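You operate a simulated robot arm through the tools that you are given. There is no shell and no other tool.

The job below is to be done with a simulated robot arm. You get a single attempt, and the scene is never put back.

Task
Put things in order on the top of the wooden bench. At the end: the gold brake pad stands where the small green can stood; the teal brake pad is in the brown film carton; the small green can stands where the teal brake pad stood; the grey brake pad stands where the gold brake pad stood; whatever was shut is shut again. Leave all else as you found it, and nothing knocked over.
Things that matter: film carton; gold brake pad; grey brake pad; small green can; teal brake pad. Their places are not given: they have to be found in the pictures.

Only the result counts: the job must be done as asked and must still hold three seconds after the hand-in. Knocking over, shifting, dropping, spilling or breaking anything else fails it.

Robot
A 6-joint arm with a two-finger parallel gripper, fixed in place. Base frame: the origin is at the foot of the arm, x ahead of it, y to its left, z up; the work surface is at about z = 0. Units: mm, rad, N and s.
With the tool pointing down near the work surface it reaches from about 180 to 460 mm from the base axis. Its first joint turns from -1.222 to 1.222 rad. Payload 1.9 kg.
The TCP is the grasp point between the finger pads, 23 mm short of the fingertips. In the tool frame z runs along the fingers and y along their closing line. Largest opening 94 mm; finger width 38, thickness 10; the body of the gripper, 54 by 96 mm, starts 39 mm behind the TCP.
Orientation is that of the tool frame in the base frame, as [roll, pitch, yaw] about the fixed x, y, z axes, in that order (R = Rz(yaw) Ry(pitch) Rx(roll)). With the fingers straight down and closing along the base's y, the tool's x points along the base's -x, its y along +y and its z along -z.

Tools
- The arm moves only by the tool servo_tool. Its argument "rows" is one flat list of numbers, 7 for each row, row after row: the gripper command, from -1 (fully open) to 1 (shut), values between in proportion, then the shift along the tool's x, y, z in mm, then the turn, a rotation vector about the tool's x, y, z in rad. In form: [claw, x, y, z, rx, ry, rz, claw, x, y, z, rx, ry, rz, ...]. A call has 1 to 20 rows; each row shifts and turns the commanded pose from where the row before left it, along the tool's axes as they then stand. A row lasts 0.2 s, in which the tool goes at most 50 mm and 0.15 rad; a call with a longer step from one row to the next is refused whole, and so is a gripper value outside its range. Where a pose cannot be reached the arm comes as near as it can. A force on the tool above 40 N (or 10 N above the force at the start of the call, whichever is more), or a blocked arm, ends the call early, and 0.2 s more pass. The fingers move at their own pace (about 108 mm/s each) and stop on an object; they squeeze with about 41 N. The grip force told is the motor's: it shows also when the fingers shut on nothing. Time passes only in rows, and 0.2 s behind the last, so rows that do not move let the fingers close. It gives the time, the measured TCP pose, the force on the tool (base axes), the opening and the grip force at its end, in the units of the frame above (readings bear some noise), with the torque about the TCP (base axes, N m) and any sound that the robot's microphone picked up, and new pictures: "views" is both (left out), scene, wrist or none.
- Cameras (640 x 400 px; columns grow to the right, rows downward): "scene" is fixed at [53.1, 305.6, 445.7]; the picture's right is [-0.81, -0.58, 0.00], its down [-0.23, 0.32, -0.92] and it looks along [0.54, -0.75, -0.39] (base axes); focal length 244 px, centre (320, 200). "wrist" rides on the gripper at [86, 16, -75] in the tool frame; the picture's right is [-0.18, 0.98, 0.00], its down [-0.58, -0.11, -0.81] and it looks along [-0.79, -0.15, 0.59] (tool axes); focal length 243 px, centre (320, 200).
- locate(camera, pixels): for up to 12 pixels [column, row] of the newest picture of that camera ("zoom" is the newest enlarged one), the place [x, y, z] in the base frame of the surface seen there, good to about 3 mm. No time passes.
- close_up(camera, box): a new picture of the part [left, top, right, bottom] of that camera's present view, enlarged. No time passes.
- hand_in(): hands the job in; it is judged then, once.

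Unless the task says otherwise, let go and move clear before handing in.

The tools are called after "Call:" by a JSON object that holds its "fn" and its "kwargs". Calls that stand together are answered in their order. servo_tool: Moves the arm, as the interface text tells. Its arguments: {"type":"object","properties":{"rows":{"type":"array","items":{"type":"number"}},"views":{"type":"string","enum":["both","scene","wrist","none"]}},"required":["rows"]} The other tools are called the same way: locate (camera, pixels) gives the place of the surface under pixels of a picture; close_up (camera, box) takes an enlarged picture of a part of a camera's view; hand_in () hands the job in.

At the start:

```text
time: 0.0
ee_pos: [269.4, -72.3, 413.9]
tool_rot: [-3.139, 0.001, 3.141]
ft_force: [0.2, 0.6, -0.3]
moment: [-0.01, 0.04, 0.01]
gripper_width: 94.3
finger_force: 0.0
```

scene: 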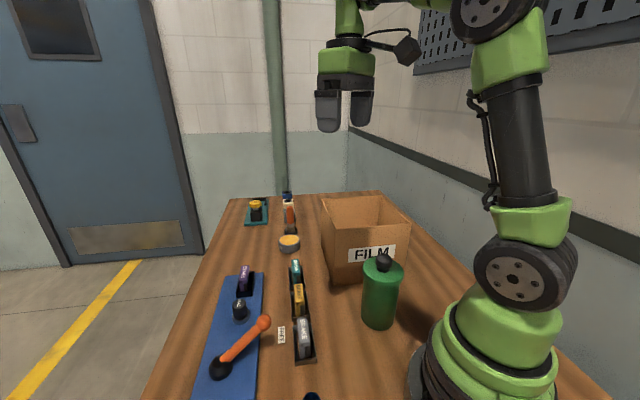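
wrist: 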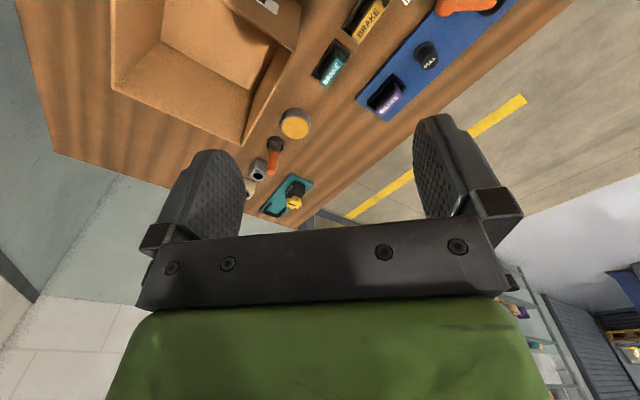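

The scene shows a film carton near (363,240), a large green bottle at (381,290), and a row of brake pads (teal 296,268; gold 298,298; grey 303,337) in a dark rack. I'll enlarge these parts to find the details, including the small green can.

Call:
{"fn": "close_up", "kwargs": {"camera": "scene", "box": [190, 250, 350, 400]}}

Call:
{"fn": "close_up", "kwargs": {"camera": "scene", "box": [220, 180, 420, 300]}}

Call:
{"fn": "close_up", "kwargs": {"camera": "wrist", "box": [100, 0, 540, 230]}}

```text
2.67 times, centred on (270, 325) of scene
```

zoom: 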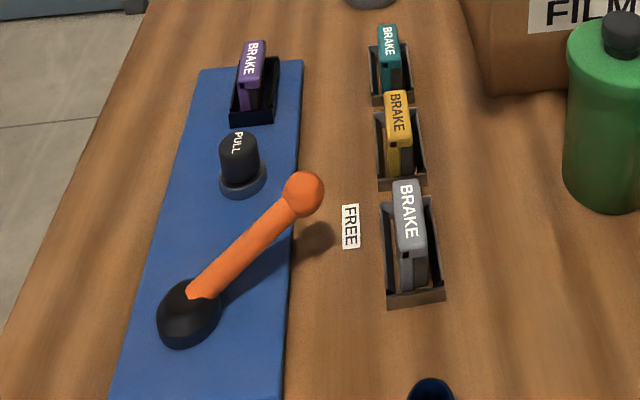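

```text
3.20 times, centred on (320, 240) of scene
```

zoom: 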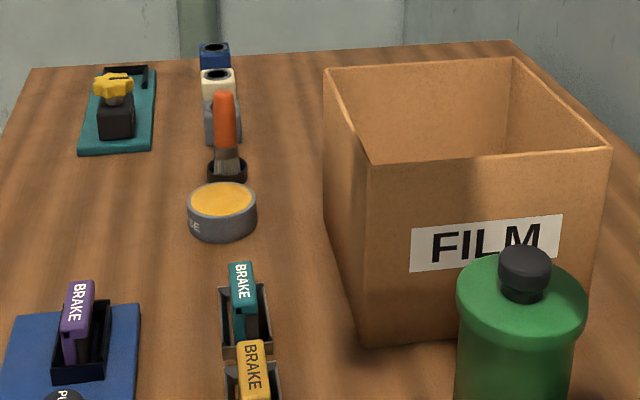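

```text
1.45 times, centred on (320, 115) of wrist
```

zoom: 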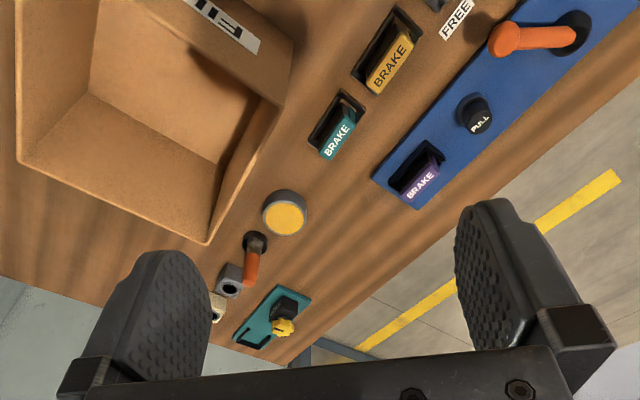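

The close-ups show three separate pad holders (teal, gold, grey), a purple pad on a blue fixture with a lever and a knob, and a green can with a black cap next to the carton. I'll measure these places before moving.

Call:
{"fn": "locate", "kwargs": {"camera": "scene", "pixels": [[381, 262], [381, 325], [364, 290], [399, 290], [296, 265], [298, 295], [303, 330], [311, 397], [243, 275], [240, 308], [265, 322], [219, 369]]}}

Call:
{"fn": "locate", "kwargs": {"camera": "scene", "pixels": [[323, 200], [337, 231], [408, 223], [380, 197], [370, 215], [335, 282], [289, 242], [290, 215], [288, 195], [256, 205], [230, 350], [305, 362]]}}

Call:
{"fn": "close_up", "kwargs": {"camera": "scene", "box": [260, 340, 460, 400]}}

```text
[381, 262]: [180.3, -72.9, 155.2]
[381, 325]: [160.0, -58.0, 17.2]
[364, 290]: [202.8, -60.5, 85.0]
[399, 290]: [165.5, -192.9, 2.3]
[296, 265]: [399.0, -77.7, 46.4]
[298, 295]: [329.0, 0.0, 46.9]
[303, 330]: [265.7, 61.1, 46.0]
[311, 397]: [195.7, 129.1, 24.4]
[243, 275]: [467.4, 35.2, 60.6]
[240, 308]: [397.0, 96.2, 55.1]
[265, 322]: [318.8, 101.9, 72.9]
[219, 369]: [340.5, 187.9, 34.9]
```

```text
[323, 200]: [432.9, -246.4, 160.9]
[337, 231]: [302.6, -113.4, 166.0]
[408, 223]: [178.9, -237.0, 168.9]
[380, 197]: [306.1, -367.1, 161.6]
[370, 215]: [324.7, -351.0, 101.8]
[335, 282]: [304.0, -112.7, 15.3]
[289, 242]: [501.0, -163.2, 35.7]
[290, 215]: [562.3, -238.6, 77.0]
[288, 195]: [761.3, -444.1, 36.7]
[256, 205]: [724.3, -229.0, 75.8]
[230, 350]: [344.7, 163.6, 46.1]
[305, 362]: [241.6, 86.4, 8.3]
```

```text
3.20 times, centred on (360, 370) of scene
```

zoom: 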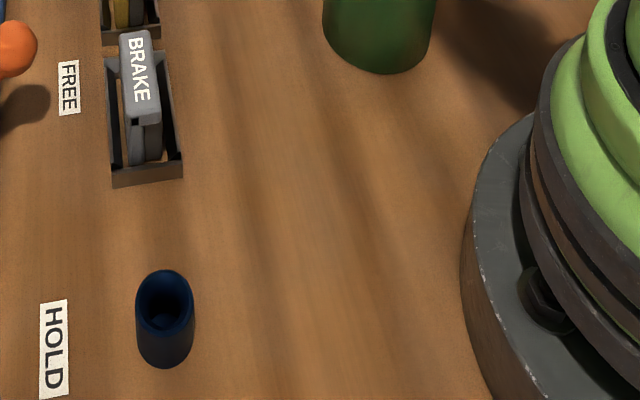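

The green can at about (180,-75) is roughly 155 mm tall, and there is a blue tube at (196,129). No smaller green can is visible yet, so I'll turn the wrist camera toward -y to look into and behind the carton.

Call:
{"fn": "servo_tool", "kwargs": {"rows": [-1, 0, 0, 0, 0, 0, 0.15, -1, 0, 0, 0, 0, 0, 0.15, -1, 0, 0, 0, 0, 0, 0.15, -1, 0, 0, 0, 0, 0, 0.15, -1, 0, 0, 0, 0, 0, 0.15, -1, 0, 0, 0, 0, 0, 0.15, -1, 0, 0, 0, 0, 0, 0.15, -1, 0, 0, 0, 0, 0, 0.15, -1, 0, 0, 0, 0, 0, 0.15, -1, 0, 0, 0, 0, 0, 0.15], "views": "both"}}

```text
time: 2.2
ee_pos: [269.6, -73.3, 414.6]
tool_rot: [3.141, 0.001, 1.64]
ft_force: [0.4, -0.7, 0.1]
moment: [-0.01, -0.02, 0.01]
gripper_width: 94.1
finger_force: 0.0
```

scene: 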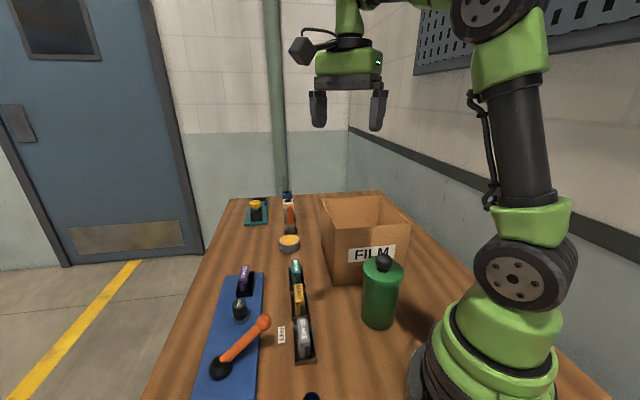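
wrist: 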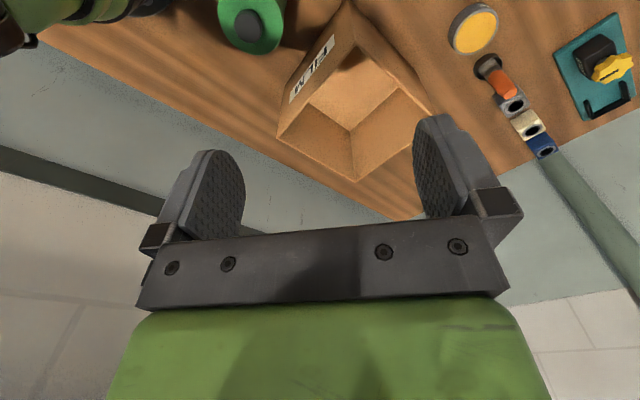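

The carton is empty as seen from here (350,130), and nothing else green shows besides the can with the black cap at (250,20). I'll turn further to look toward the base.

Call:
{"fn": "servo_tool", "kwargs": {"rows": [-1, 0, 0, 0, 0, 0, 0.15, -1, 0, 0, 0, 0, 0, 0.15, -1, 0, 0, 0, 0, 0, 0.15, -1, 0, 0, 0, 0, 0, 0.15, -1, 0, 0, 0, 0, 0, 0.15, -1, 0, 0, 0, 0, 0, 0.15, -1, 0, 0, 0, 0, 0, 0.15, -1, 0, 0, 0, 0, 0, 0.15, -1, 0, 0, 0, 0, 0, 0.15, -1, 0, 0, 0, 0, 0, 0.15], "views": "wrist"}}

Call:
{"fn": "close_up", "kwargs": {"camera": "wrist", "box": [100, 0, 540, 230]}}

```text
time: 4.4
ee_pos: [270.6, -74.2, 415.8]
tool_rot: [3.138, -0.001, 0.142]
ft_force: [-0.8, 0.0, -0.5]
moment: [0.0, 0.01, -0.01]
gripper_width: 94.1
finger_force: 0.1
```

wrist: 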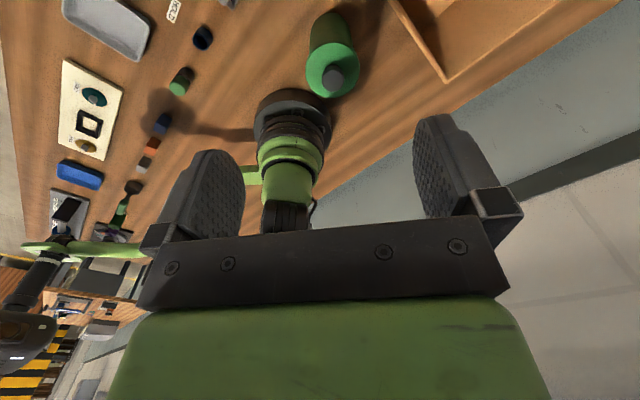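

```text
1.45 times, centred on (320, 115) of wrist
```

zoom: 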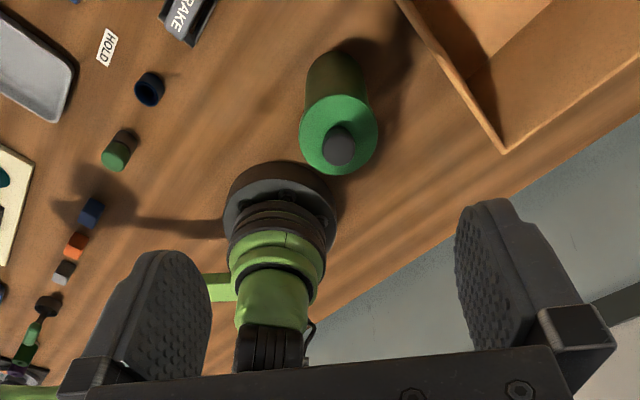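

Beyond the blue tube there is a small green-topped cylinder at wrist pixel (181,82), which is likely the small green can. I'll zoom in and measure it.

Call:
{"fn": "close_up", "kwargs": {"camera": "wrist", "box": [40, 0, 260, 200]}}

Call:
{"fn": "locate", "kwargs": {"camera": "wrist", "pixels": [[178, 88], [184, 75], [189, 70], [202, 38], [162, 122], [151, 144], [144, 163], [332, 70], [335, 30], [220, 5], [80, 173], [95, 97]]}}

```text
2.00 times, centred on (150, 100) of wrist
```

zoom: 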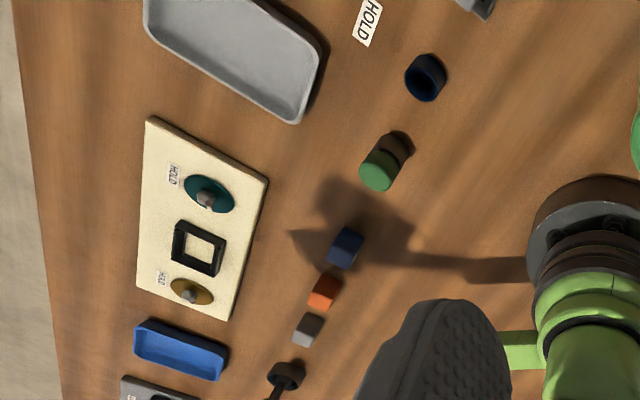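

```text
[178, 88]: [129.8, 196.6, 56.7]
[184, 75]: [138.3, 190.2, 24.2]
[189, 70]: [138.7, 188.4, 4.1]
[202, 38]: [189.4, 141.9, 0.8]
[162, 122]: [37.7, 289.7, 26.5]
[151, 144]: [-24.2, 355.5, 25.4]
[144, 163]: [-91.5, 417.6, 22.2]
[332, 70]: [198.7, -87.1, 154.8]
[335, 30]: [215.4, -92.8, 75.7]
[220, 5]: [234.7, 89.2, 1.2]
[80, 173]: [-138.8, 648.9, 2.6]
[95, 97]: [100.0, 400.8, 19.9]
```

The small green can stands at about (134,193), about 57 mm tall. I'll move closer to see how it stands (holder or bare bench), keeping well above everything.

Call:
{"fn": "servo_tool", "kwargs": {"rows": [-1, -0.85, -22.75, 19.6, 0, 0, 0, -1, -0.85, -22.75, 19.6, 0, 0, 0, -1, -0.85, -22.75, 19.6, 0, 0, 0, -1, -0.85, -22.75, 19.6, 0, 0, 0, -1, -0.85, -22.75, 19.6, 0, 0, 0, -1, -0.85, -22.75, 19.6, 0, 0, 0, -1, -0.85, -22.75, 19.6, 0, 0, 0, -1, -0.85, -22.75, 19.6, 0, 0, 0, -1, -0.85, -22.75, 19.6, 0, 0, 0, -1, -0.85, -22.75, 19.6, 0, 0, 0], "views": "both"}}

Call:
{"fn": "close_up", "kwargs": {"camera": "wrist", "box": [200, 0, 440, 200]}}

```text
time: 6.6
ee_pos: [261.2, 88.9, 253.3]
tool_rot: [-3.136, 0.005, 0.146]
ft_force: [0.4, 1.0, -0.6]
moment: [0.0, 0.0, -0.01]
gripper_width: 94.1
finger_force: 0.1
out of reach, approached as far as the arm can: row 8, 9, 10
```

scene: 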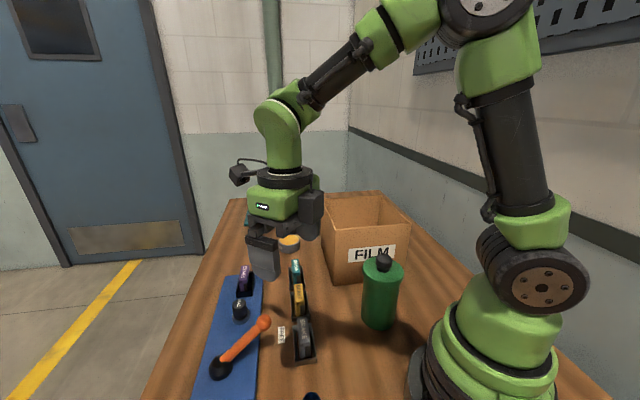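
wrist: 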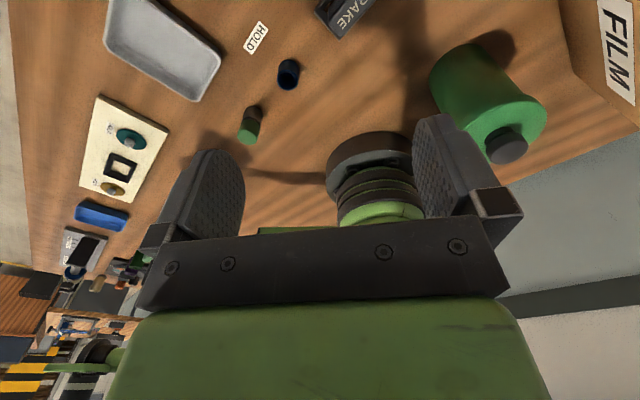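

```text
2.00 times, centred on (320, 100) of wrist
```

zoom: 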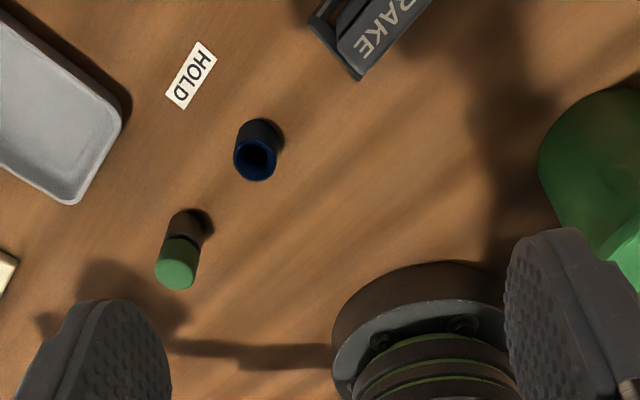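

The small can has a green top and a darker lower part, about 26 mm across, standing on bare bench, while the blue tube at (288,74) is a separate thing. Now I'll zoom on each pad holder in the scene view to learn the sizes and orientation.

Call:
{"fn": "close_up", "kwargs": {"camera": "scene", "box": [276, 310, 332, 370]}}

Call:
{"fn": "close_up", "kwargs": {"camera": "scene", "box": [270, 252, 326, 322]}}

```text
6.67 times, centred on (304, 340) of scene
```

zoom: 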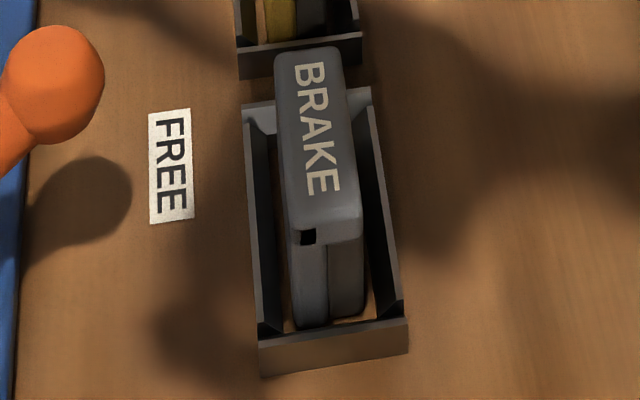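

```text
5.71 times, centred on (298, 287) of scene
```

zoom: 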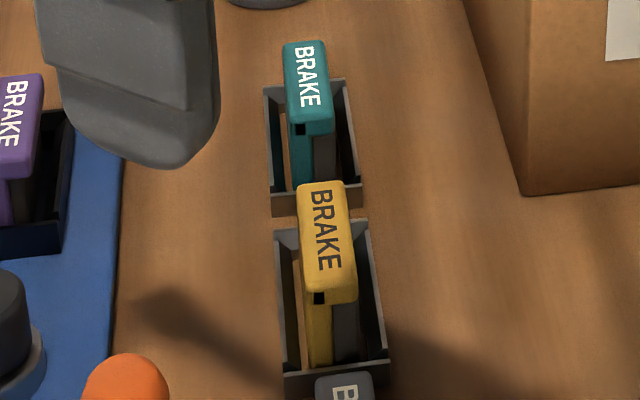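

The holders are low open frames with wood showing inside, so pads stand on the bench within them. I'll measure corners of the teal and gold pads and frames in this zoom.

Call:
{"fn": "locate", "kwargs": {"camera": "zoom", "pixels": [[288, 48], [322, 46], [295, 116], [328, 118], [303, 190], [349, 186], [312, 287], [352, 290], [268, 92], [343, 85], [278, 200], [357, 190]]}}

Call:
{"fn": "locate", "kwargs": {"camera": "zoom", "pixels": [[279, 235], [364, 224], [288, 378], [382, 362], [293, 300], [275, 150], [345, 150], [305, 185], [325, 180], [320, 365], [343, 360], [318, 297]]}}

Call:
{"fn": "close_up", "kwargs": {"camera": "scene", "box": [276, 310, 332, 370]}}

Call:
{"fn": "locate", "kwargs": {"camera": "zoom", "pixels": [[282, 55], [336, 52], [292, 220], [356, 215], [248, 110], [362, 95], [266, 350], [400, 328], [300, 322], [350, 312], [334, 370], [170, 165]]}}

```text
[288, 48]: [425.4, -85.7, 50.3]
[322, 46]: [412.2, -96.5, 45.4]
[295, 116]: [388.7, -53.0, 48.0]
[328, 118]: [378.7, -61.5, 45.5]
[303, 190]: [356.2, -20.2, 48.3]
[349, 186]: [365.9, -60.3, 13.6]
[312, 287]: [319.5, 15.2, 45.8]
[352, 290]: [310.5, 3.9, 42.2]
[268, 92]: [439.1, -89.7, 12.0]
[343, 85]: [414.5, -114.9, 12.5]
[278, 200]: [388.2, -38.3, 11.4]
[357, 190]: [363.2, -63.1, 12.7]
```

```text
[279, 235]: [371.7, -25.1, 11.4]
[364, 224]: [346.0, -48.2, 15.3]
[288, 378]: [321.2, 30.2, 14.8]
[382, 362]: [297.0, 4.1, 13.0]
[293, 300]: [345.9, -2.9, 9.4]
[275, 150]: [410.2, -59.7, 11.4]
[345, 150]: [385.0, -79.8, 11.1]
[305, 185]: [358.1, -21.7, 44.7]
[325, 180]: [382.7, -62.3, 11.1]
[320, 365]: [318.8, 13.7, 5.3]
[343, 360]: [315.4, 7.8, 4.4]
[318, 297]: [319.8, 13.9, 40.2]
```

```text
6.67 times, centred on (304, 340) of scene
```

zoom: 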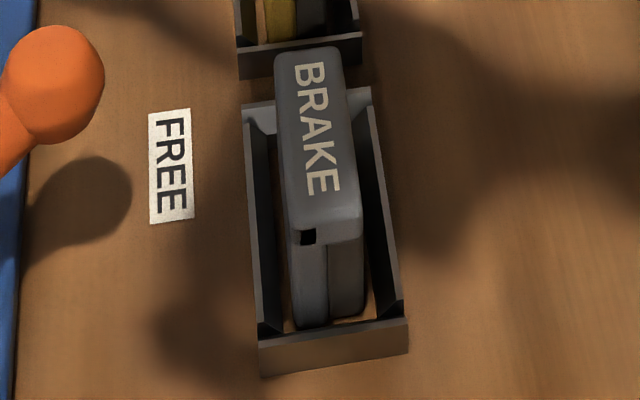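

```text
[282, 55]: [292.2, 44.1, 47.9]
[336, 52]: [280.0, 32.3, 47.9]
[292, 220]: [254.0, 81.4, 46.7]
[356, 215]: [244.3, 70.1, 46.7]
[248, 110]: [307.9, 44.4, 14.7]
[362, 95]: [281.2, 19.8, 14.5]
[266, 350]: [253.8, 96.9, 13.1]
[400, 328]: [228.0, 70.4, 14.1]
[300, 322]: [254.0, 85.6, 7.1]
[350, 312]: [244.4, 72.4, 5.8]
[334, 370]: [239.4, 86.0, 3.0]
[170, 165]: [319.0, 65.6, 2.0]
```

The frames' tops are at z≈13 and lie at 45°: teal centre ≈(401,-76), gold ≈(334,-10), grey ≈(268,57), and the small can ≈(134,192) is on the same line. I'll turn the wrist back to yaw ≈2.356 so that the fingers close across the pads.

Call:
{"fn": "servo_tool", "kwargs": {"rows": [-1, 0, 0, 0, 0, 0, -0.1473, -1, 0, 0, 0, 0, 0, -0.1473, -1, 0, 0, 0, 0, 0, -0.1473, -1, 0, 0, 0, 0, 0, -0.1473, -1, 0, 0, 0, 0, 0, -0.1473, -1, 0, 0, 0, 0, 0, -0.1473, -1, 0, 0, 0, 0, 0, -0.1473, -1, 0, 0, 0, 0, 0, -0.1473, -1, 0, 0, 0, 0, 0, -0.1473, -1, 0, 0, 0, 0, 0, -0.1473, -1, 0, 0, 0, 0, 0, -0.1473, -1, 0, 0, 0, 0, 0, -0.1473, -1, 0, 0, 0, 0, 0, -0.1473, -1, 0, 0, 0, 0, 0, -0.1473, -1, 0, 0, 0, 0, 0, -0.1473], "views": "both"}}

```text
time: 9.8
ee_pos: [260.6, 90.4, 252.7]
tool_rot: [-3.139, 0.003, 2.356]
ft_force: [0.4, 0.5, -1.0]
moment: [-0.01, -0.01, 0.01]
gripper_width: 94.1
finger_force: 0.2
```

scene: 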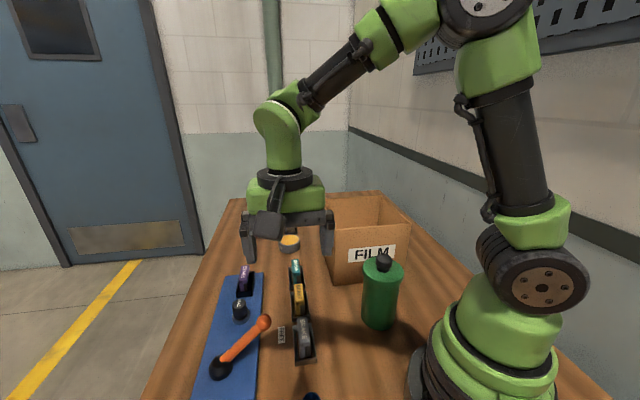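
wrist: 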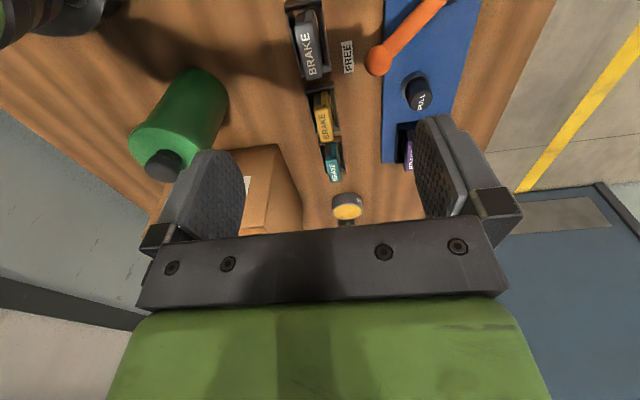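

The pose is exactly yaw 2.356 and the row of pads shows at (313,45)–(333,165) in the wrist view. I'll move along the row and down a bit to see the teal pad and frame closely.

Call:
{"fn": "servo_tool", "kwargs": {"rows": [-1, -23.3, -3, 8.8, 0, 0, 0, -1, -23.3, -3, 8.8, 0, 0, 0, -1, -23.3, -3, 8.8, 0, 0, 0, -1, -23.3, -3, 8.8, 0, 0, 0, -1, -23.3, -3, 8.8, 0, 0, 0, -1, -23.3, -3, 8.8, 0, 0, 0], "views": "wrist"}}

Call:
{"fn": "close_up", "kwargs": {"camera": "wrist", "box": [240, 0, 420, 200]}}

```text
time: 11.2
ee_pos: [347.2, -22.3, 199.4]
tool_rot: [-3.139, -0.001, 2.353]
ft_force: [0.3, 0.1, 0.3]
moment: [-0.03, 0.01, -0.03]
gripper_width: 93.9
finger_force: 0.0
```

wrist: 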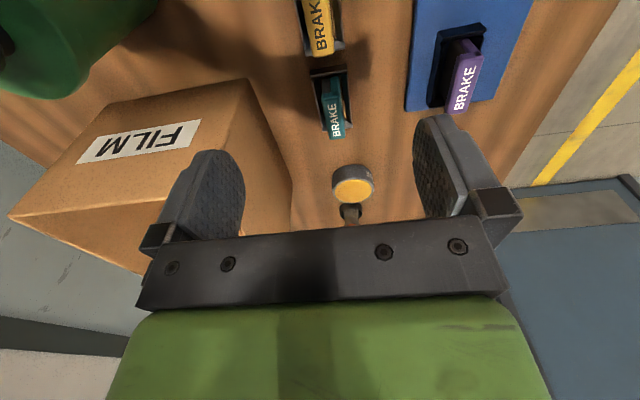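

```text
2.00 times, centred on (330, 100) of wrist
```

zoom: 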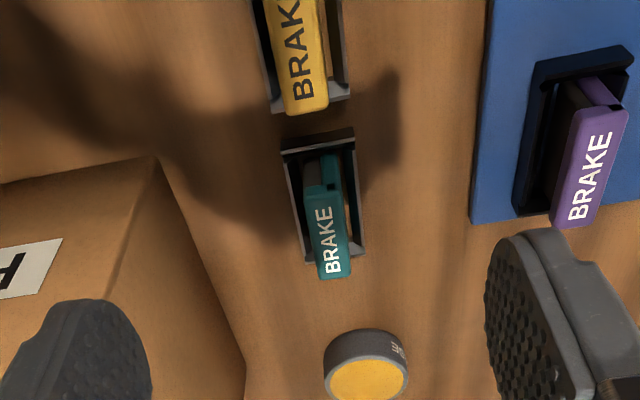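

The teal pad stands in its frame at zoom (330,215). I'll measure pad and frame from this second viewpoint.

Call:
{"fn": "locate", "kwargs": {"camera": "zoom", "pixels": [[308, 220], [342, 205], [322, 275], [348, 270], [285, 155], [352, 135], [305, 258], [363, 245], [290, 180], [355, 165], [300, 150], [329, 240]]}}

Call:
{"fn": "close_up", "kwargs": {"camera": "wrist", "box": [290, 50, 380, 150]}}

```text
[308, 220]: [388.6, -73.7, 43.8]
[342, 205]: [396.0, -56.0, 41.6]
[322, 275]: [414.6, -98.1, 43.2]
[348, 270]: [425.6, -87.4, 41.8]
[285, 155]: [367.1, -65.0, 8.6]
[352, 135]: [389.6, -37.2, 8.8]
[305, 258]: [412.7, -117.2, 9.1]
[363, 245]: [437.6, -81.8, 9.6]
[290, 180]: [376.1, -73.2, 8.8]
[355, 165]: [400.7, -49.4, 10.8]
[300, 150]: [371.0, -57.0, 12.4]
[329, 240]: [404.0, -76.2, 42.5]
```

```text
4.00 times, centred on (335, 100) of wrist
```

zoom: 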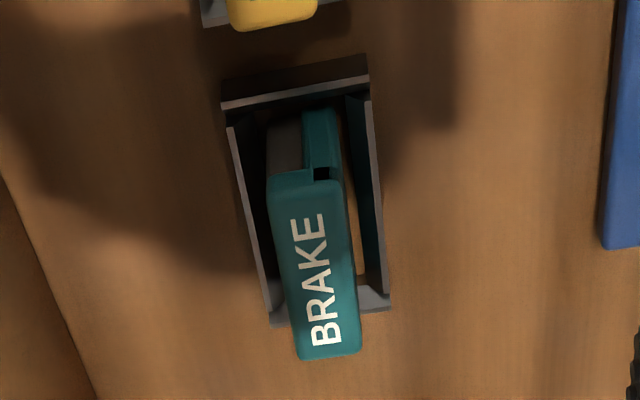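

The teal frame centre comes to about (401.5,-75.8), with pad thickness about 16 mm and frame interior about 30 mm. I'll go above the pad with the fingers set to about 44 mm.

Call:
{"fn": "servo_tool", "kwargs": {"rows": [0.05, -19, 0.3, 22.3, 0, 0, 0, 0.05, -19, 0.3, 22.3, 0, 0, 0, 0.05, -19, 0.3, 22.3, 0, 0, 0, 0.05, -19, 0.3, 22.3, 0, 0, 0], "views": "both"}}

Call:
{"fn": "close_up", "kwargs": {"camera": "scene", "box": [230, 200, 350, 300]}}

```text
time: 12.2
ee_pos: [401.1, -75.8, 109.9]
tool_rot: [-3.14, 0.004, 2.352]
ft_force: [-0.4, -0.3, 0.0]
moment: [0.01, 0.02, -0.02]
gripper_width: 44.7
finger_force: 0.1
```

scene: 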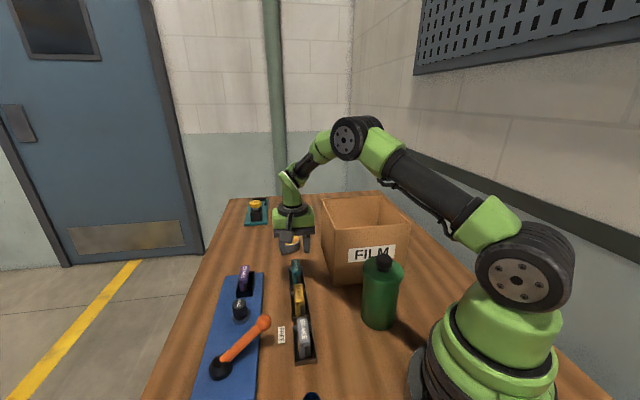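
wrist: 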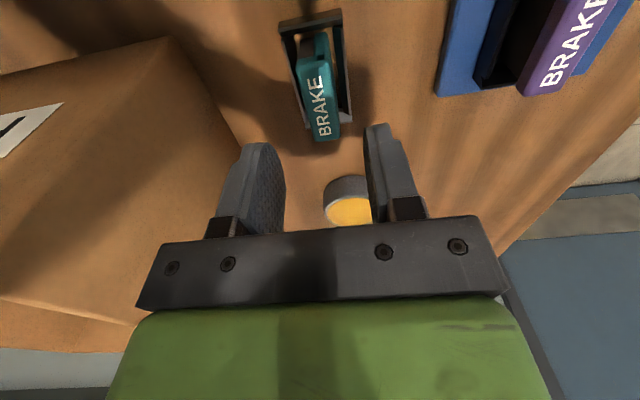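

```text
4.00 times, centred on (290, 250) of scene
```

zoom: 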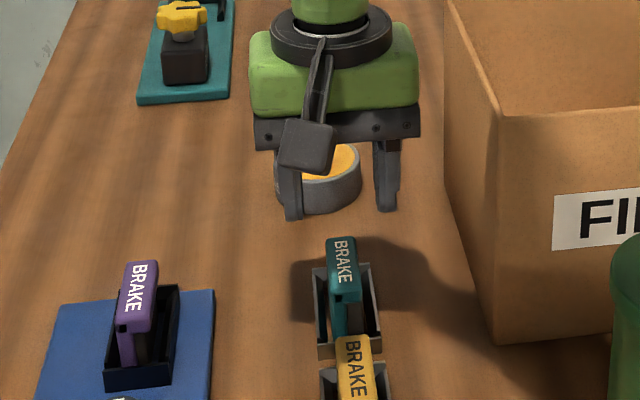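

The gripper is centred over the teal pad, at (401.1,-75.8). I'll descend 64 mm to TCP z≈46, keeping the fingers open.

Call:
{"fn": "servo_tool", "kwargs": {"rows": [0.05, 0, 0, 16, 0, 0, 0, 0.05, 0, 0, 16, 0, 0, 0, 0.05, 0, 0, 16, 0, 0, 0, 0.05, 0, 0, 16, 0, 0, 0], "views": "both"}}

Call:
{"fn": "close_up", "kwargs": {"camera": "scene", "box": [250, 220, 350, 300]}}

```text
time: 13.2
ee_pos: [402.0, -76.4, 46.6]
tool_rot: [-3.141, 0.001, 2.352]
ft_force: [0.6, -0.1, -0.1]
moment: [-0.03, 0.01, 0.01]
gripper_width: 44.7
finger_force: 0.1
```

scene: 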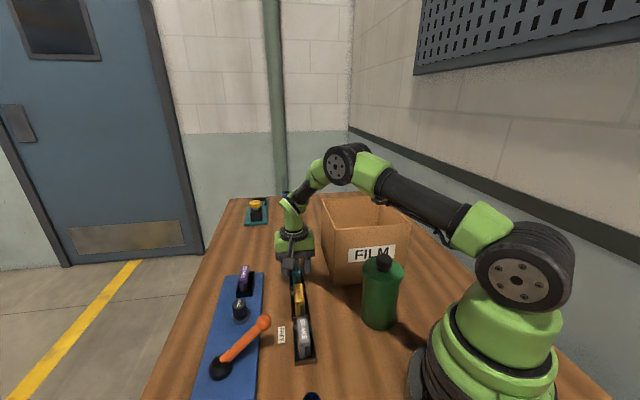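
wrist: 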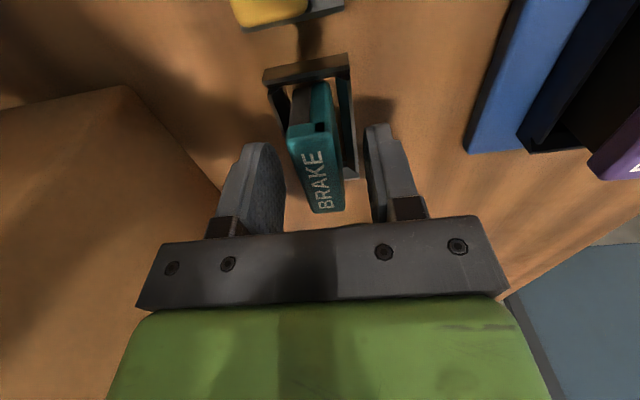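

```text
5.00 times, centred on (300, 260) of scene
```

zoom: 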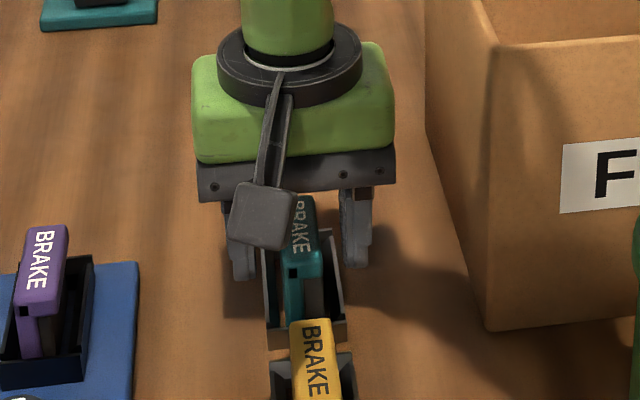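

The fingers straddle the teal pad with clear space on both sides. Closing now.

Call:
{"fn": "servo_tool", "kwargs": {"rows": [1, 0, 0, 0, 0, 0, 0, 1, 0, 0, 0, 0, 0, 0, 1, 0, 0, 0, 0, 0, 0], "views": "both"}}

```text
time: 14.0
ee_pos: [402.0, -74.9, 46.3]
tool_rot: [-3.139, 0.0, 2.352]
ft_force: [-0.4, -0.6, 0.1]
moment: [0.03, 0.01, -0.02]
gripper_width: 19.6
finger_force: 41.0
```

scene: 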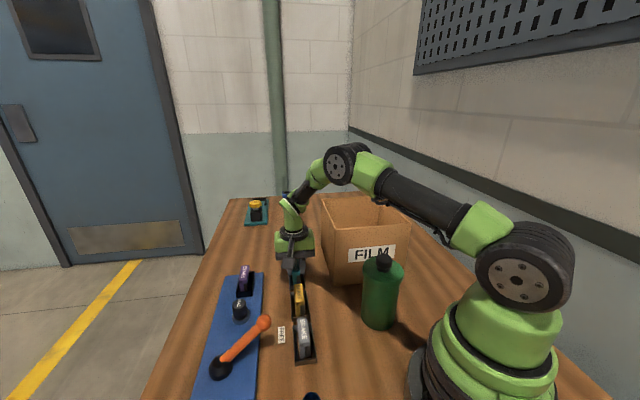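
wrist: 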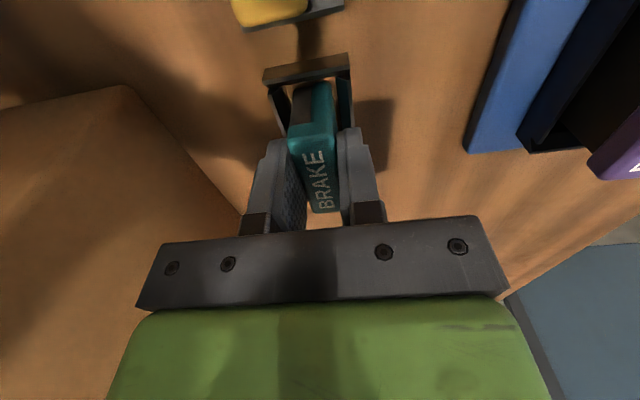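

The pad is gripped (19.6 mm, 41 N). I'll lift straight up to z≈255 and check.

Call:
{"fn": "servo_tool", "kwargs": {"rows": [1, 0, 0, -10, 0, 0, 0, 1, 0, 0, -20, 0, 0, 0, 1, 0, 0, -30, 0, 0, 0, 1, 0, 0, -30, 0, 0, 0, 1, 0, 0, -30, 0, 0, 0, 1, 0, 0, -30, 0, 0, 0, 1, 0, 0, -30, 0, 0, 0, 1, 0, 0, -30, 0, 0, 0], "views": "both"}}

Call:
{"fn": "close_up", "kwargs": {"camera": "scene", "box": [240, 130, 420, 300]}}

```text
time: 15.8
ee_pos: [399.8, -78.2, 256.3]
tool_rot: [-3.14, -0.001, 2.352]
ft_force: [-0.2, 0.2, -2.4]
moment: [-0.01, 0.01, -0.01]
gripper_width: 20.0
finger_force: 40.8
```

scene: 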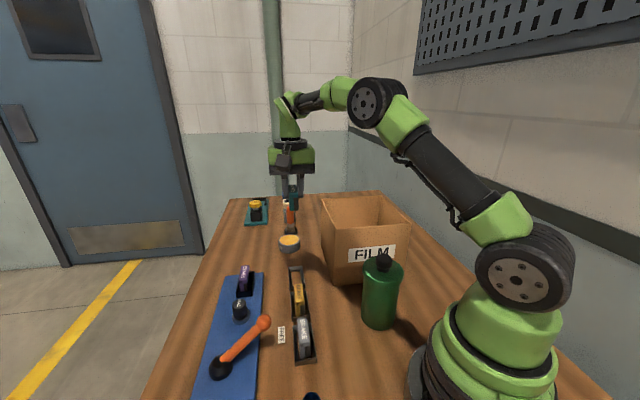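
wrist: 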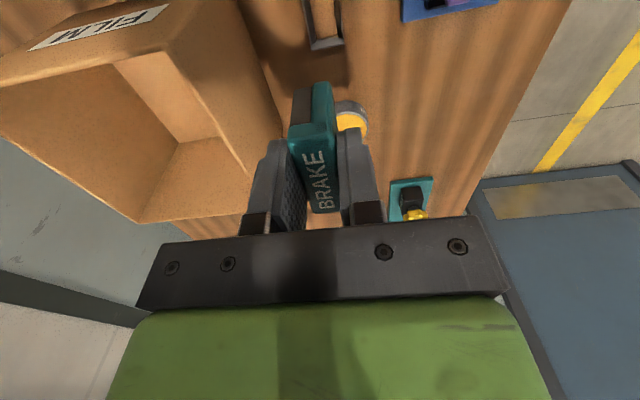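

```text
2.35 times, centred on (330, 215) of scene
```

zoom: 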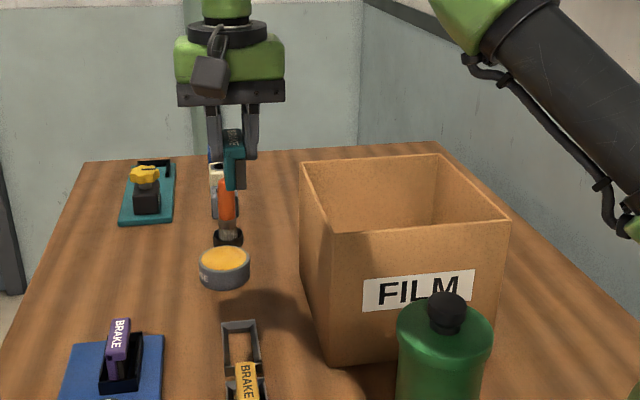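

The teal pad is held and its frame is empty and unmoved. I'll carry the pad at z≈256 over the carton (rim ≈168), to (332,-269), so that the camera stalk will have room inside.

Call:
{"fn": "servo_tool", "kwargs": {"rows": [1, -12.4, -26, 0, 0, 0, 0, 1, -12.4, -26, 0, 0, 0, 0, 1, -12.4, -26, 0, 0, 0, 0, 1, -12.4, -26, 0, 0, 0, 0, 1, -12.4, -26, 0, 0, 0, 0, 1, -12.4, -26, 0, 0, 0, 0, 1, -12.4, -26, 0, 0, 0, 0], "views": "both"}}

Call:
{"fn": "close_up", "kwargs": {"camera": "scene", "box": [260, 90, 460, 300]}}

```text
time: 17.4
ee_pos: [332.8, -265.4, 256.8]
tool_rot: [-3.139, 0.0, 2.352]
ft_force: [-0.3, 0.6, -1.6]
moment: [0.0, 0.0, 0.04]
gripper_width: 19.7
finger_force: 41.1
```

scene: 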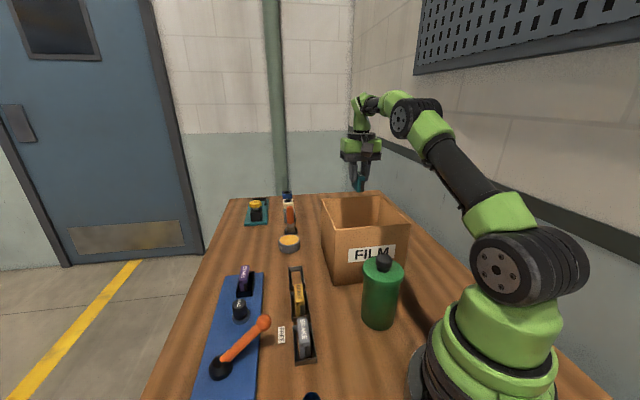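
wrist: 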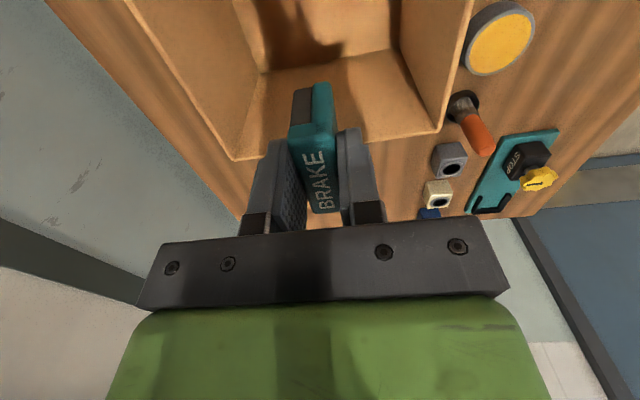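

```text
1.90 times, centred on (360, 195) of scene
```

zoom: 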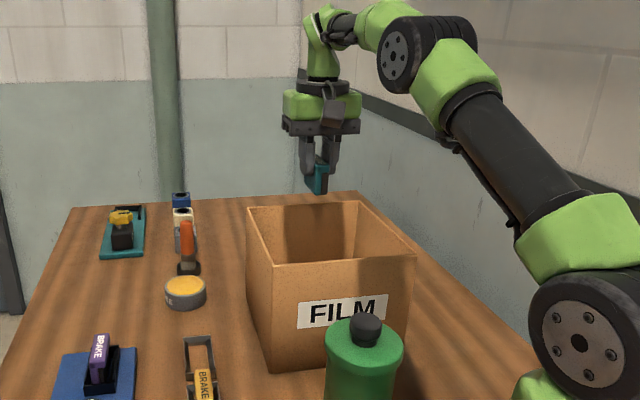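

The pad hangs above the carton's far half. I'll measure the rim and floor from this view before descending.

Call:
{"fn": "locate", "kwargs": {"camera": "wrist", "pixels": [[236, 158], [441, 129], [262, 72], [395, 48], [360, 110], [300, 30], [175, 90], [455, 60]]}}

Call:
{"fn": "close_up", "kwargs": {"camera": "wrist", "box": [120, 0, 520, 230]}}

```text
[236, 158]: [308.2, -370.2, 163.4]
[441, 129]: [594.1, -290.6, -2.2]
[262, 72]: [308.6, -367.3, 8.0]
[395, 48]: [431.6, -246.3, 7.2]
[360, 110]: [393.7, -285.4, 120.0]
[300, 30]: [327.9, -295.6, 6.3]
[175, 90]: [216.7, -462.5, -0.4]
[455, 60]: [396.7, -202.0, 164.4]
```

```text
1.60 times, centred on (320, 115) of wrist
```

zoom: 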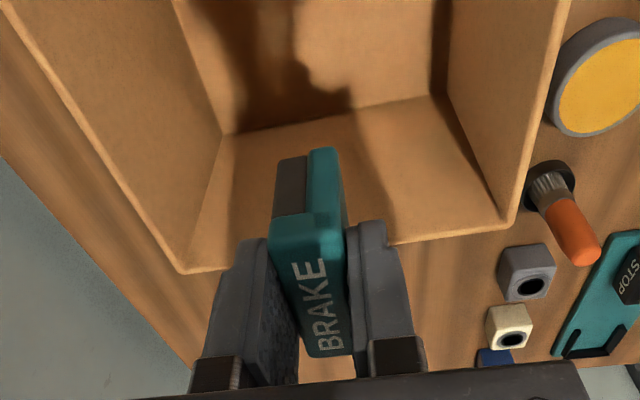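

The floor is at z≈6 and the inner walls leave good room around u=-423, v=48. I'll descend halfway first and check the clearances.

Call:
{"fn": "servo_tool", "kwargs": {"rows": [1, 0, 0, 25, 0, 0, 0, 1, 0, 0, 25, 0, 0, 0, 1, 0, 0, 25, 0, 0, 0, 1, 0, 0, 25, 0, 0, 0, 1, 0, 0, 20, 0, 0, 0], "views": "both"}}

Call:
{"fn": "close_up", "kwargs": {"camera": "scene", "box": [300, 110, 440, 270]}}

```text
time: 18.6
ee_pos: [333.1, -266.9, 136.9]
tool_rot: [-3.141, 0.002, 2.351]
ft_force: [0.6, 0.3, -1.3]
moment: [0.02, 0.02, 0.0]
gripper_width: 20.0
finger_force: 41.3
```

scene: 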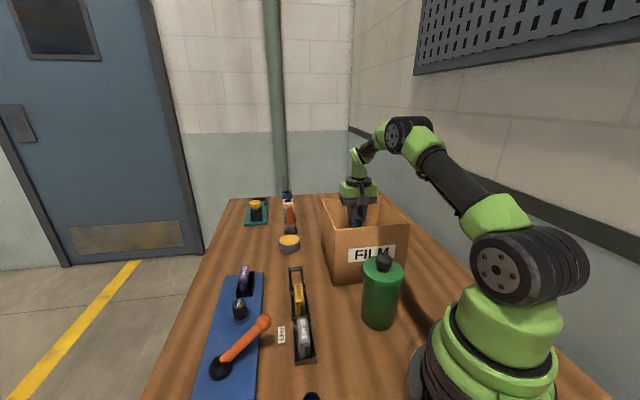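
wrist: 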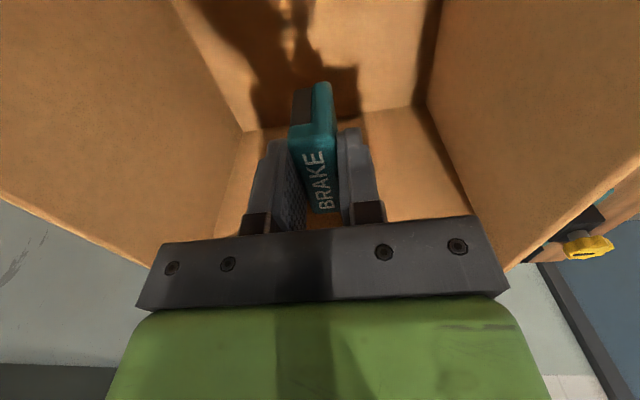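

```text
2.50 times, centred on (370, 190) of scene
```

zoom: 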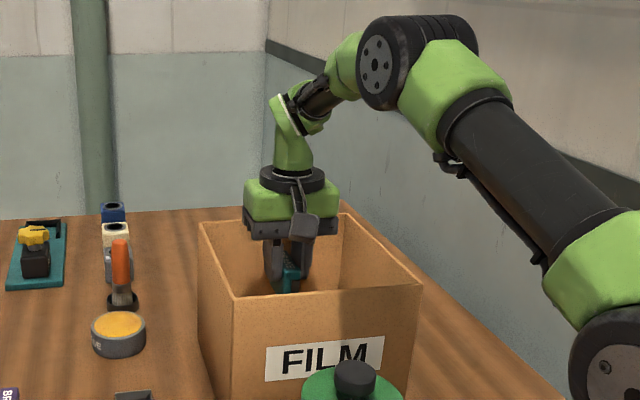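

Clearances look good on all sides. I'll go down the last 78 mm, slowing at the end.

Call:
{"fn": "servo_tool", "kwargs": {"rows": [1, 0, 0, 20, 0, 0, 0, 1, 0, 0, 20, 0, 0, 0, 1, 0, 0, 20, 0, 0, 0, 1, 0, 0, 12, 0, 0, 0, 1, 0, 0, 5, 0, 0, 0, 1, 0, 0, 2, 0, 0, 0], "views": "both"}}

Call:
{"fn": "close_up", "kwargs": {"camera": "scene", "box": [300, 130, 440, 270]}}

```text
time: 20.0
ee_pos: [333.1, -266.8, 57.5]
tool_rot: [-3.141, 0.002, 2.353]
ft_force: [-0.9, 0.1, -2.3]
moment: [-0.01, 0.03, 0.0]
gripper_width: 19.9
finger_force: 41.1
```

scene: 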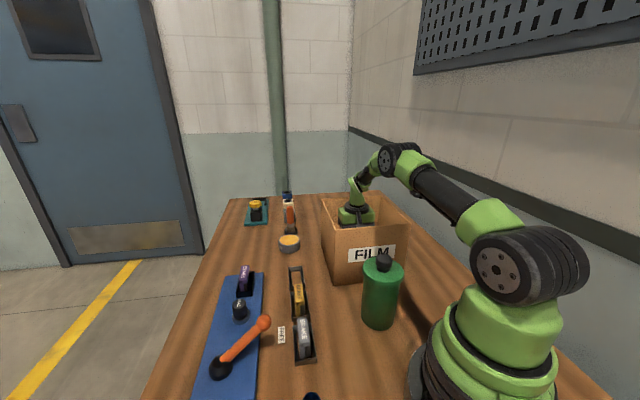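
wrist: 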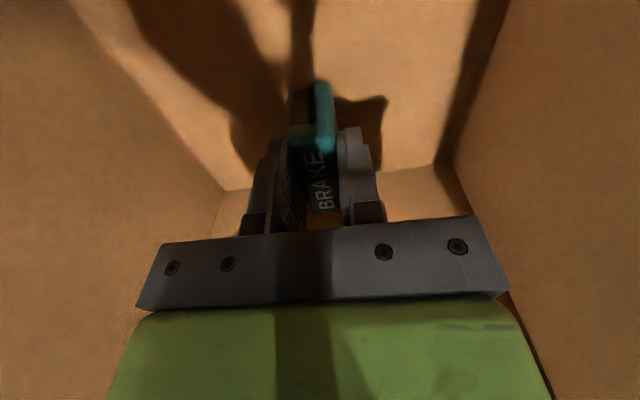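

```text
2.86 times, centred on (370, 200) of scene
```

zoom: 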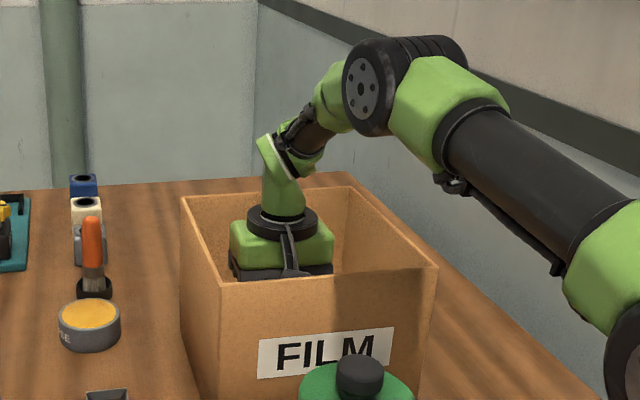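

No contact yet at z=57.5 (pad bottom ≈11). I'll ease down a few mm in 1 mm steps, watching the force.

Call:
{"fn": "servo_tool", "kwargs": {"rows": [1, 0, 0, 1, 0, 0, 0, 1, 0, 0, 1, 0, 0, 0, 1, 0, 0, 1, 0, 0, 0, 1, 0, 0, 1, 0, 0, 0], "views": "none"}}

```text
time: 21.0
ee_pos: [332.0, -265.0, 52.0]
tool_rot: [-3.139, 0.002, 2.354]
ft_force: [-0.5, 0.1, -3.2]
moment: [0.0, 0.0, -0.02]
gripper_width: 19.7
finger_force: 41.3
```

Still no clear upward push (only the pad's weight). Two more 1 mm steps.

Call:
{"fn": "servo_tool", "kwargs": {"rows": [1, 0, 0, 1, 0, 0, 0, 1, 0, 0, 1, 0, 0, 0], "views": "none"}}

```text
time: 21.6
ee_pos: [333.0, -265.4, 52.2]
tool_rot: [-3.141, -0.001, 2.353]
ft_force: [-2.2, 1.2, 4.6]
moment: [0.18, 0.29, 0.0]
gripper_width: 19.8
finger_force: 41.2
```

The force turned to +4.6 N with a torque, so the pad has touched the carton floor. I'll open to about 44 mm and check that it stands.

Call:
{"fn": "servo_tool", "kwargs": {"rows": [0.6, 0, 0, -0.5, 0, 0, 0, 0.3, 0, 0, 0, 0, 0, 0, 0.05, 0, 0, 0, 0, 0, 0, 0.05, 0, 0, 0, 0, 0, 0], "views": "wrist"}}

```text
time: 22.6
ee_pos: [332.8, -265.6, 52.2]
tool_rot: [-3.14, 0.002, 2.354]
ft_force: [-0.4, -0.1, -0.1]
moment: [-0.03, -0.01, -0.01]
gripper_width: 44.8
finger_force: 0.0
```

wrist: 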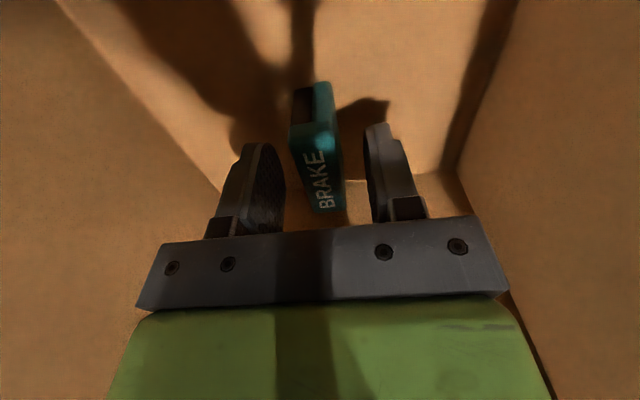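

The teal pad stands free between the open fingers at (315,160). I'll lift straight up out of the carton.

Call:
{"fn": "servo_tool", "kwargs": {"rows": [0.05, 0, 0, -10, 0, 0, 0, 0.05, 0, 0, -20, 0, 0, 0, 0.05, 0, 0, -30, 0, 0, 0, 0.05, 0, 0, -30, 0, 0, 0, 0.05, 0, 0, -35, 0, 0, 0, 0.05, 0, 0, -35, 0, 0, 0, 0.05, 0, 0, -40, 0, 0, 0], "views": "both"}}

```text
time: 24.2
ee_pos: [333.5, -266.8, 251.4]
tool_rot: [-3.14, 0.002, 2.353]
ft_force: [0.7, 0.6, 0.3]
moment: [0.02, 0.03, 0.02]
gripper_width: 45.0
finger_force: 0.0
```

scene: 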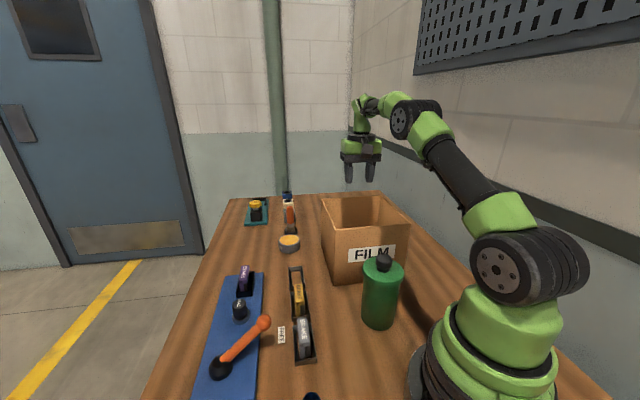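
wrist: 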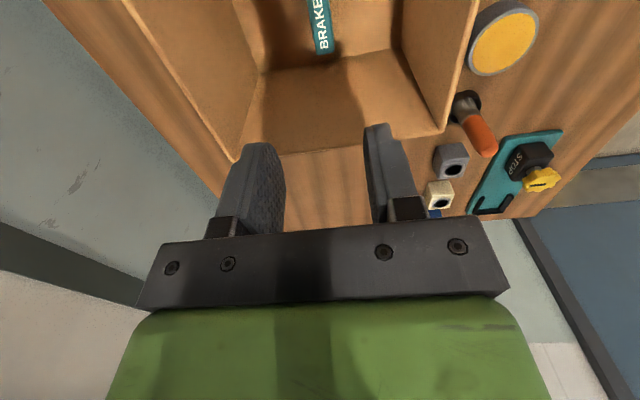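

The teal pad stands in the carton at wrist (320,25). Now I'll travel at z≈250 back to the row line and along it toward the small can for a close look.

Call:
{"fn": "servo_tool", "kwargs": {"rows": [0.05, 0, 30.5, 0, 0, 0, 0, 0.05, 0, 30.5, 0, 0, 0, 0, 0.05, 0, 30.5, 0, 0, 0, 0, 0.05, 0, 30.5, 0, 0, 0, 0, 0.05, 0, 30.5, 0, 0, 0, 0, 0.05, 0, 30.5, 0, 0, 0, 0, 0.05, 38.4, 0, 0, 0, 0, 0, 0.05, 38.4, 0, 0, 0, 0, 0, 0.05, 38.4, 0, 0, 0, 0, 0, 0.05, 38.4, 0, 0, 0, 0, 0, 0.05, 38.4, 0, 0, 0, 0, 0, 0.05, 38.4, 0, 0, 0, 0, 0, 0.05, 38.4, 0, 0, 0, 0, 0, 0.05, 38.4, 0, 0, 0, 0, 0, 0.05, 38.4, 0, 0, 0, 0, 0, 0.05, 38.4, 0, 0, 0, 0, 0, 0.05, 38.4, 0, 0, 0, 0, 0, 0.05, 38.4, 0, 0, 0, 0, 0, 0.05, 38.4, 0, 0, 0, 0, 0], "views": "both"}}

Call:
{"fn": "close_up", "kwargs": {"camera": "wrist", "box": [220, 0, 440, 200]}}

```text
time: 28.2
ee_pos: [426.8, -72.7, 268.3]
tool_rot: [-3.137, 0.0, 2.351]
ft_force: [-0.1, 0.3, -0.9]
moment: [-0.02, 0.0, 0.02]
gripper_width: 44.6
finger_force: 0.1
out of reach, approached as far as the arm can: row 3, 4, 5, 6, 7, 8, 9, 10, 11, 12, 13, 14, 15, 16, 17, 18, 19
```

scene: 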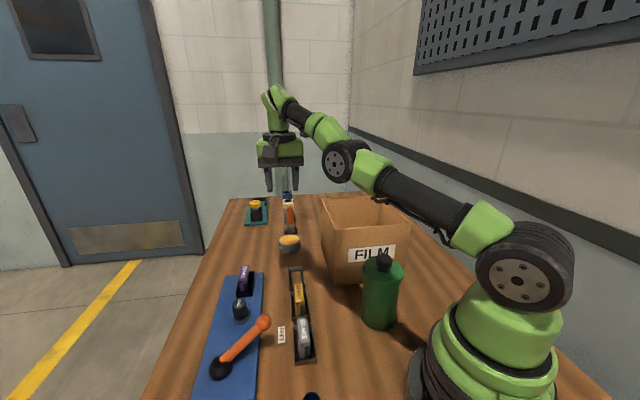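
wrist: 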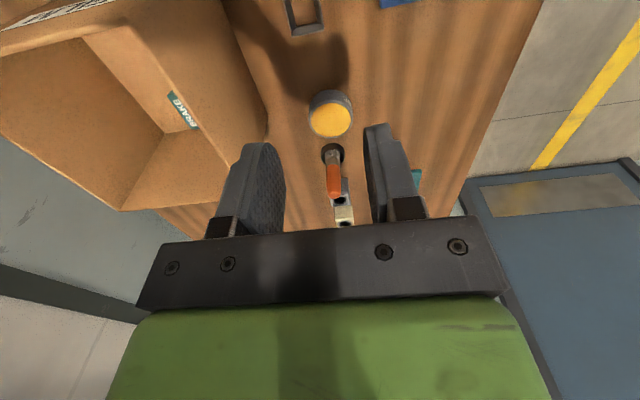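

```text
2.00 times, centred on (330, 100) of wrist
```

zoom: 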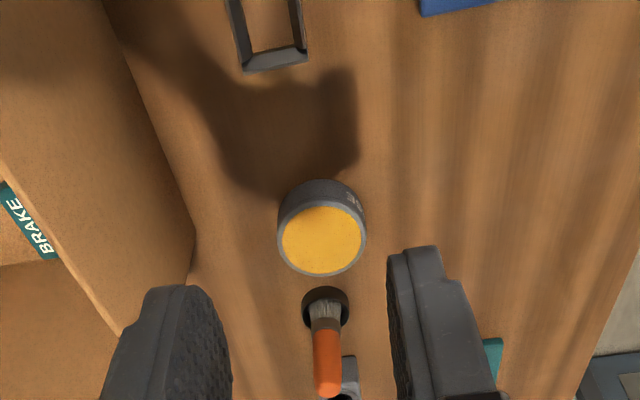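

The straight path ran past the arm's reach (r≈480) and the arm stopped at (427,-73,268), clear of everything. I'll draw radially inward a little to get back into the reachable zone.

Call:
{"fn": "servo_tool", "kwargs": {"rows": [0.05, 12.2, -8.7, 0, 0, 0, 0, 0.05, 12.2, -8.7, 0, 0, 0, 0, 0.05, 12.2, -8.7, 0, 0, 0, 0], "views": "none"}}

```text
time: 29.0
ee_pos: [423.6, -71.7, 276.3]
tool_rot: [-3.139, -0.001, 2.352]
ft_force: [-0.5, 0.4, -0.1]
moment: [0.03, -0.01, -0.01]
gripper_width: 44.8
finger_force: 0.1
out of reach, approached as far as the arm can: row 1, 2, 3
```

The arm is sliding on its reach limit (elbow nearly straight). I'll try a step toward the shoulder, inward and downward, staying high above everything.

Call:
{"fn": "servo_tool", "kwargs": {"rows": [0.05, 26, -18.5, 24, 0, 0, 0, 0.05, 26, -18.5, 24, 0, 0, 0], "views": "none"}}

```text
time: 29.6
ee_pos: [423.3, -71.3, 277.0]
tool_rot: [-3.139, 0.001, 2.353]
ft_force: [-0.5, 0.7, 0.8]
moment: [0.03, 0.0, 0.02]
gripper_width: 44.8
finger_force: 0.0
out of reach, approached as far as the arm can: row 1, 2
```

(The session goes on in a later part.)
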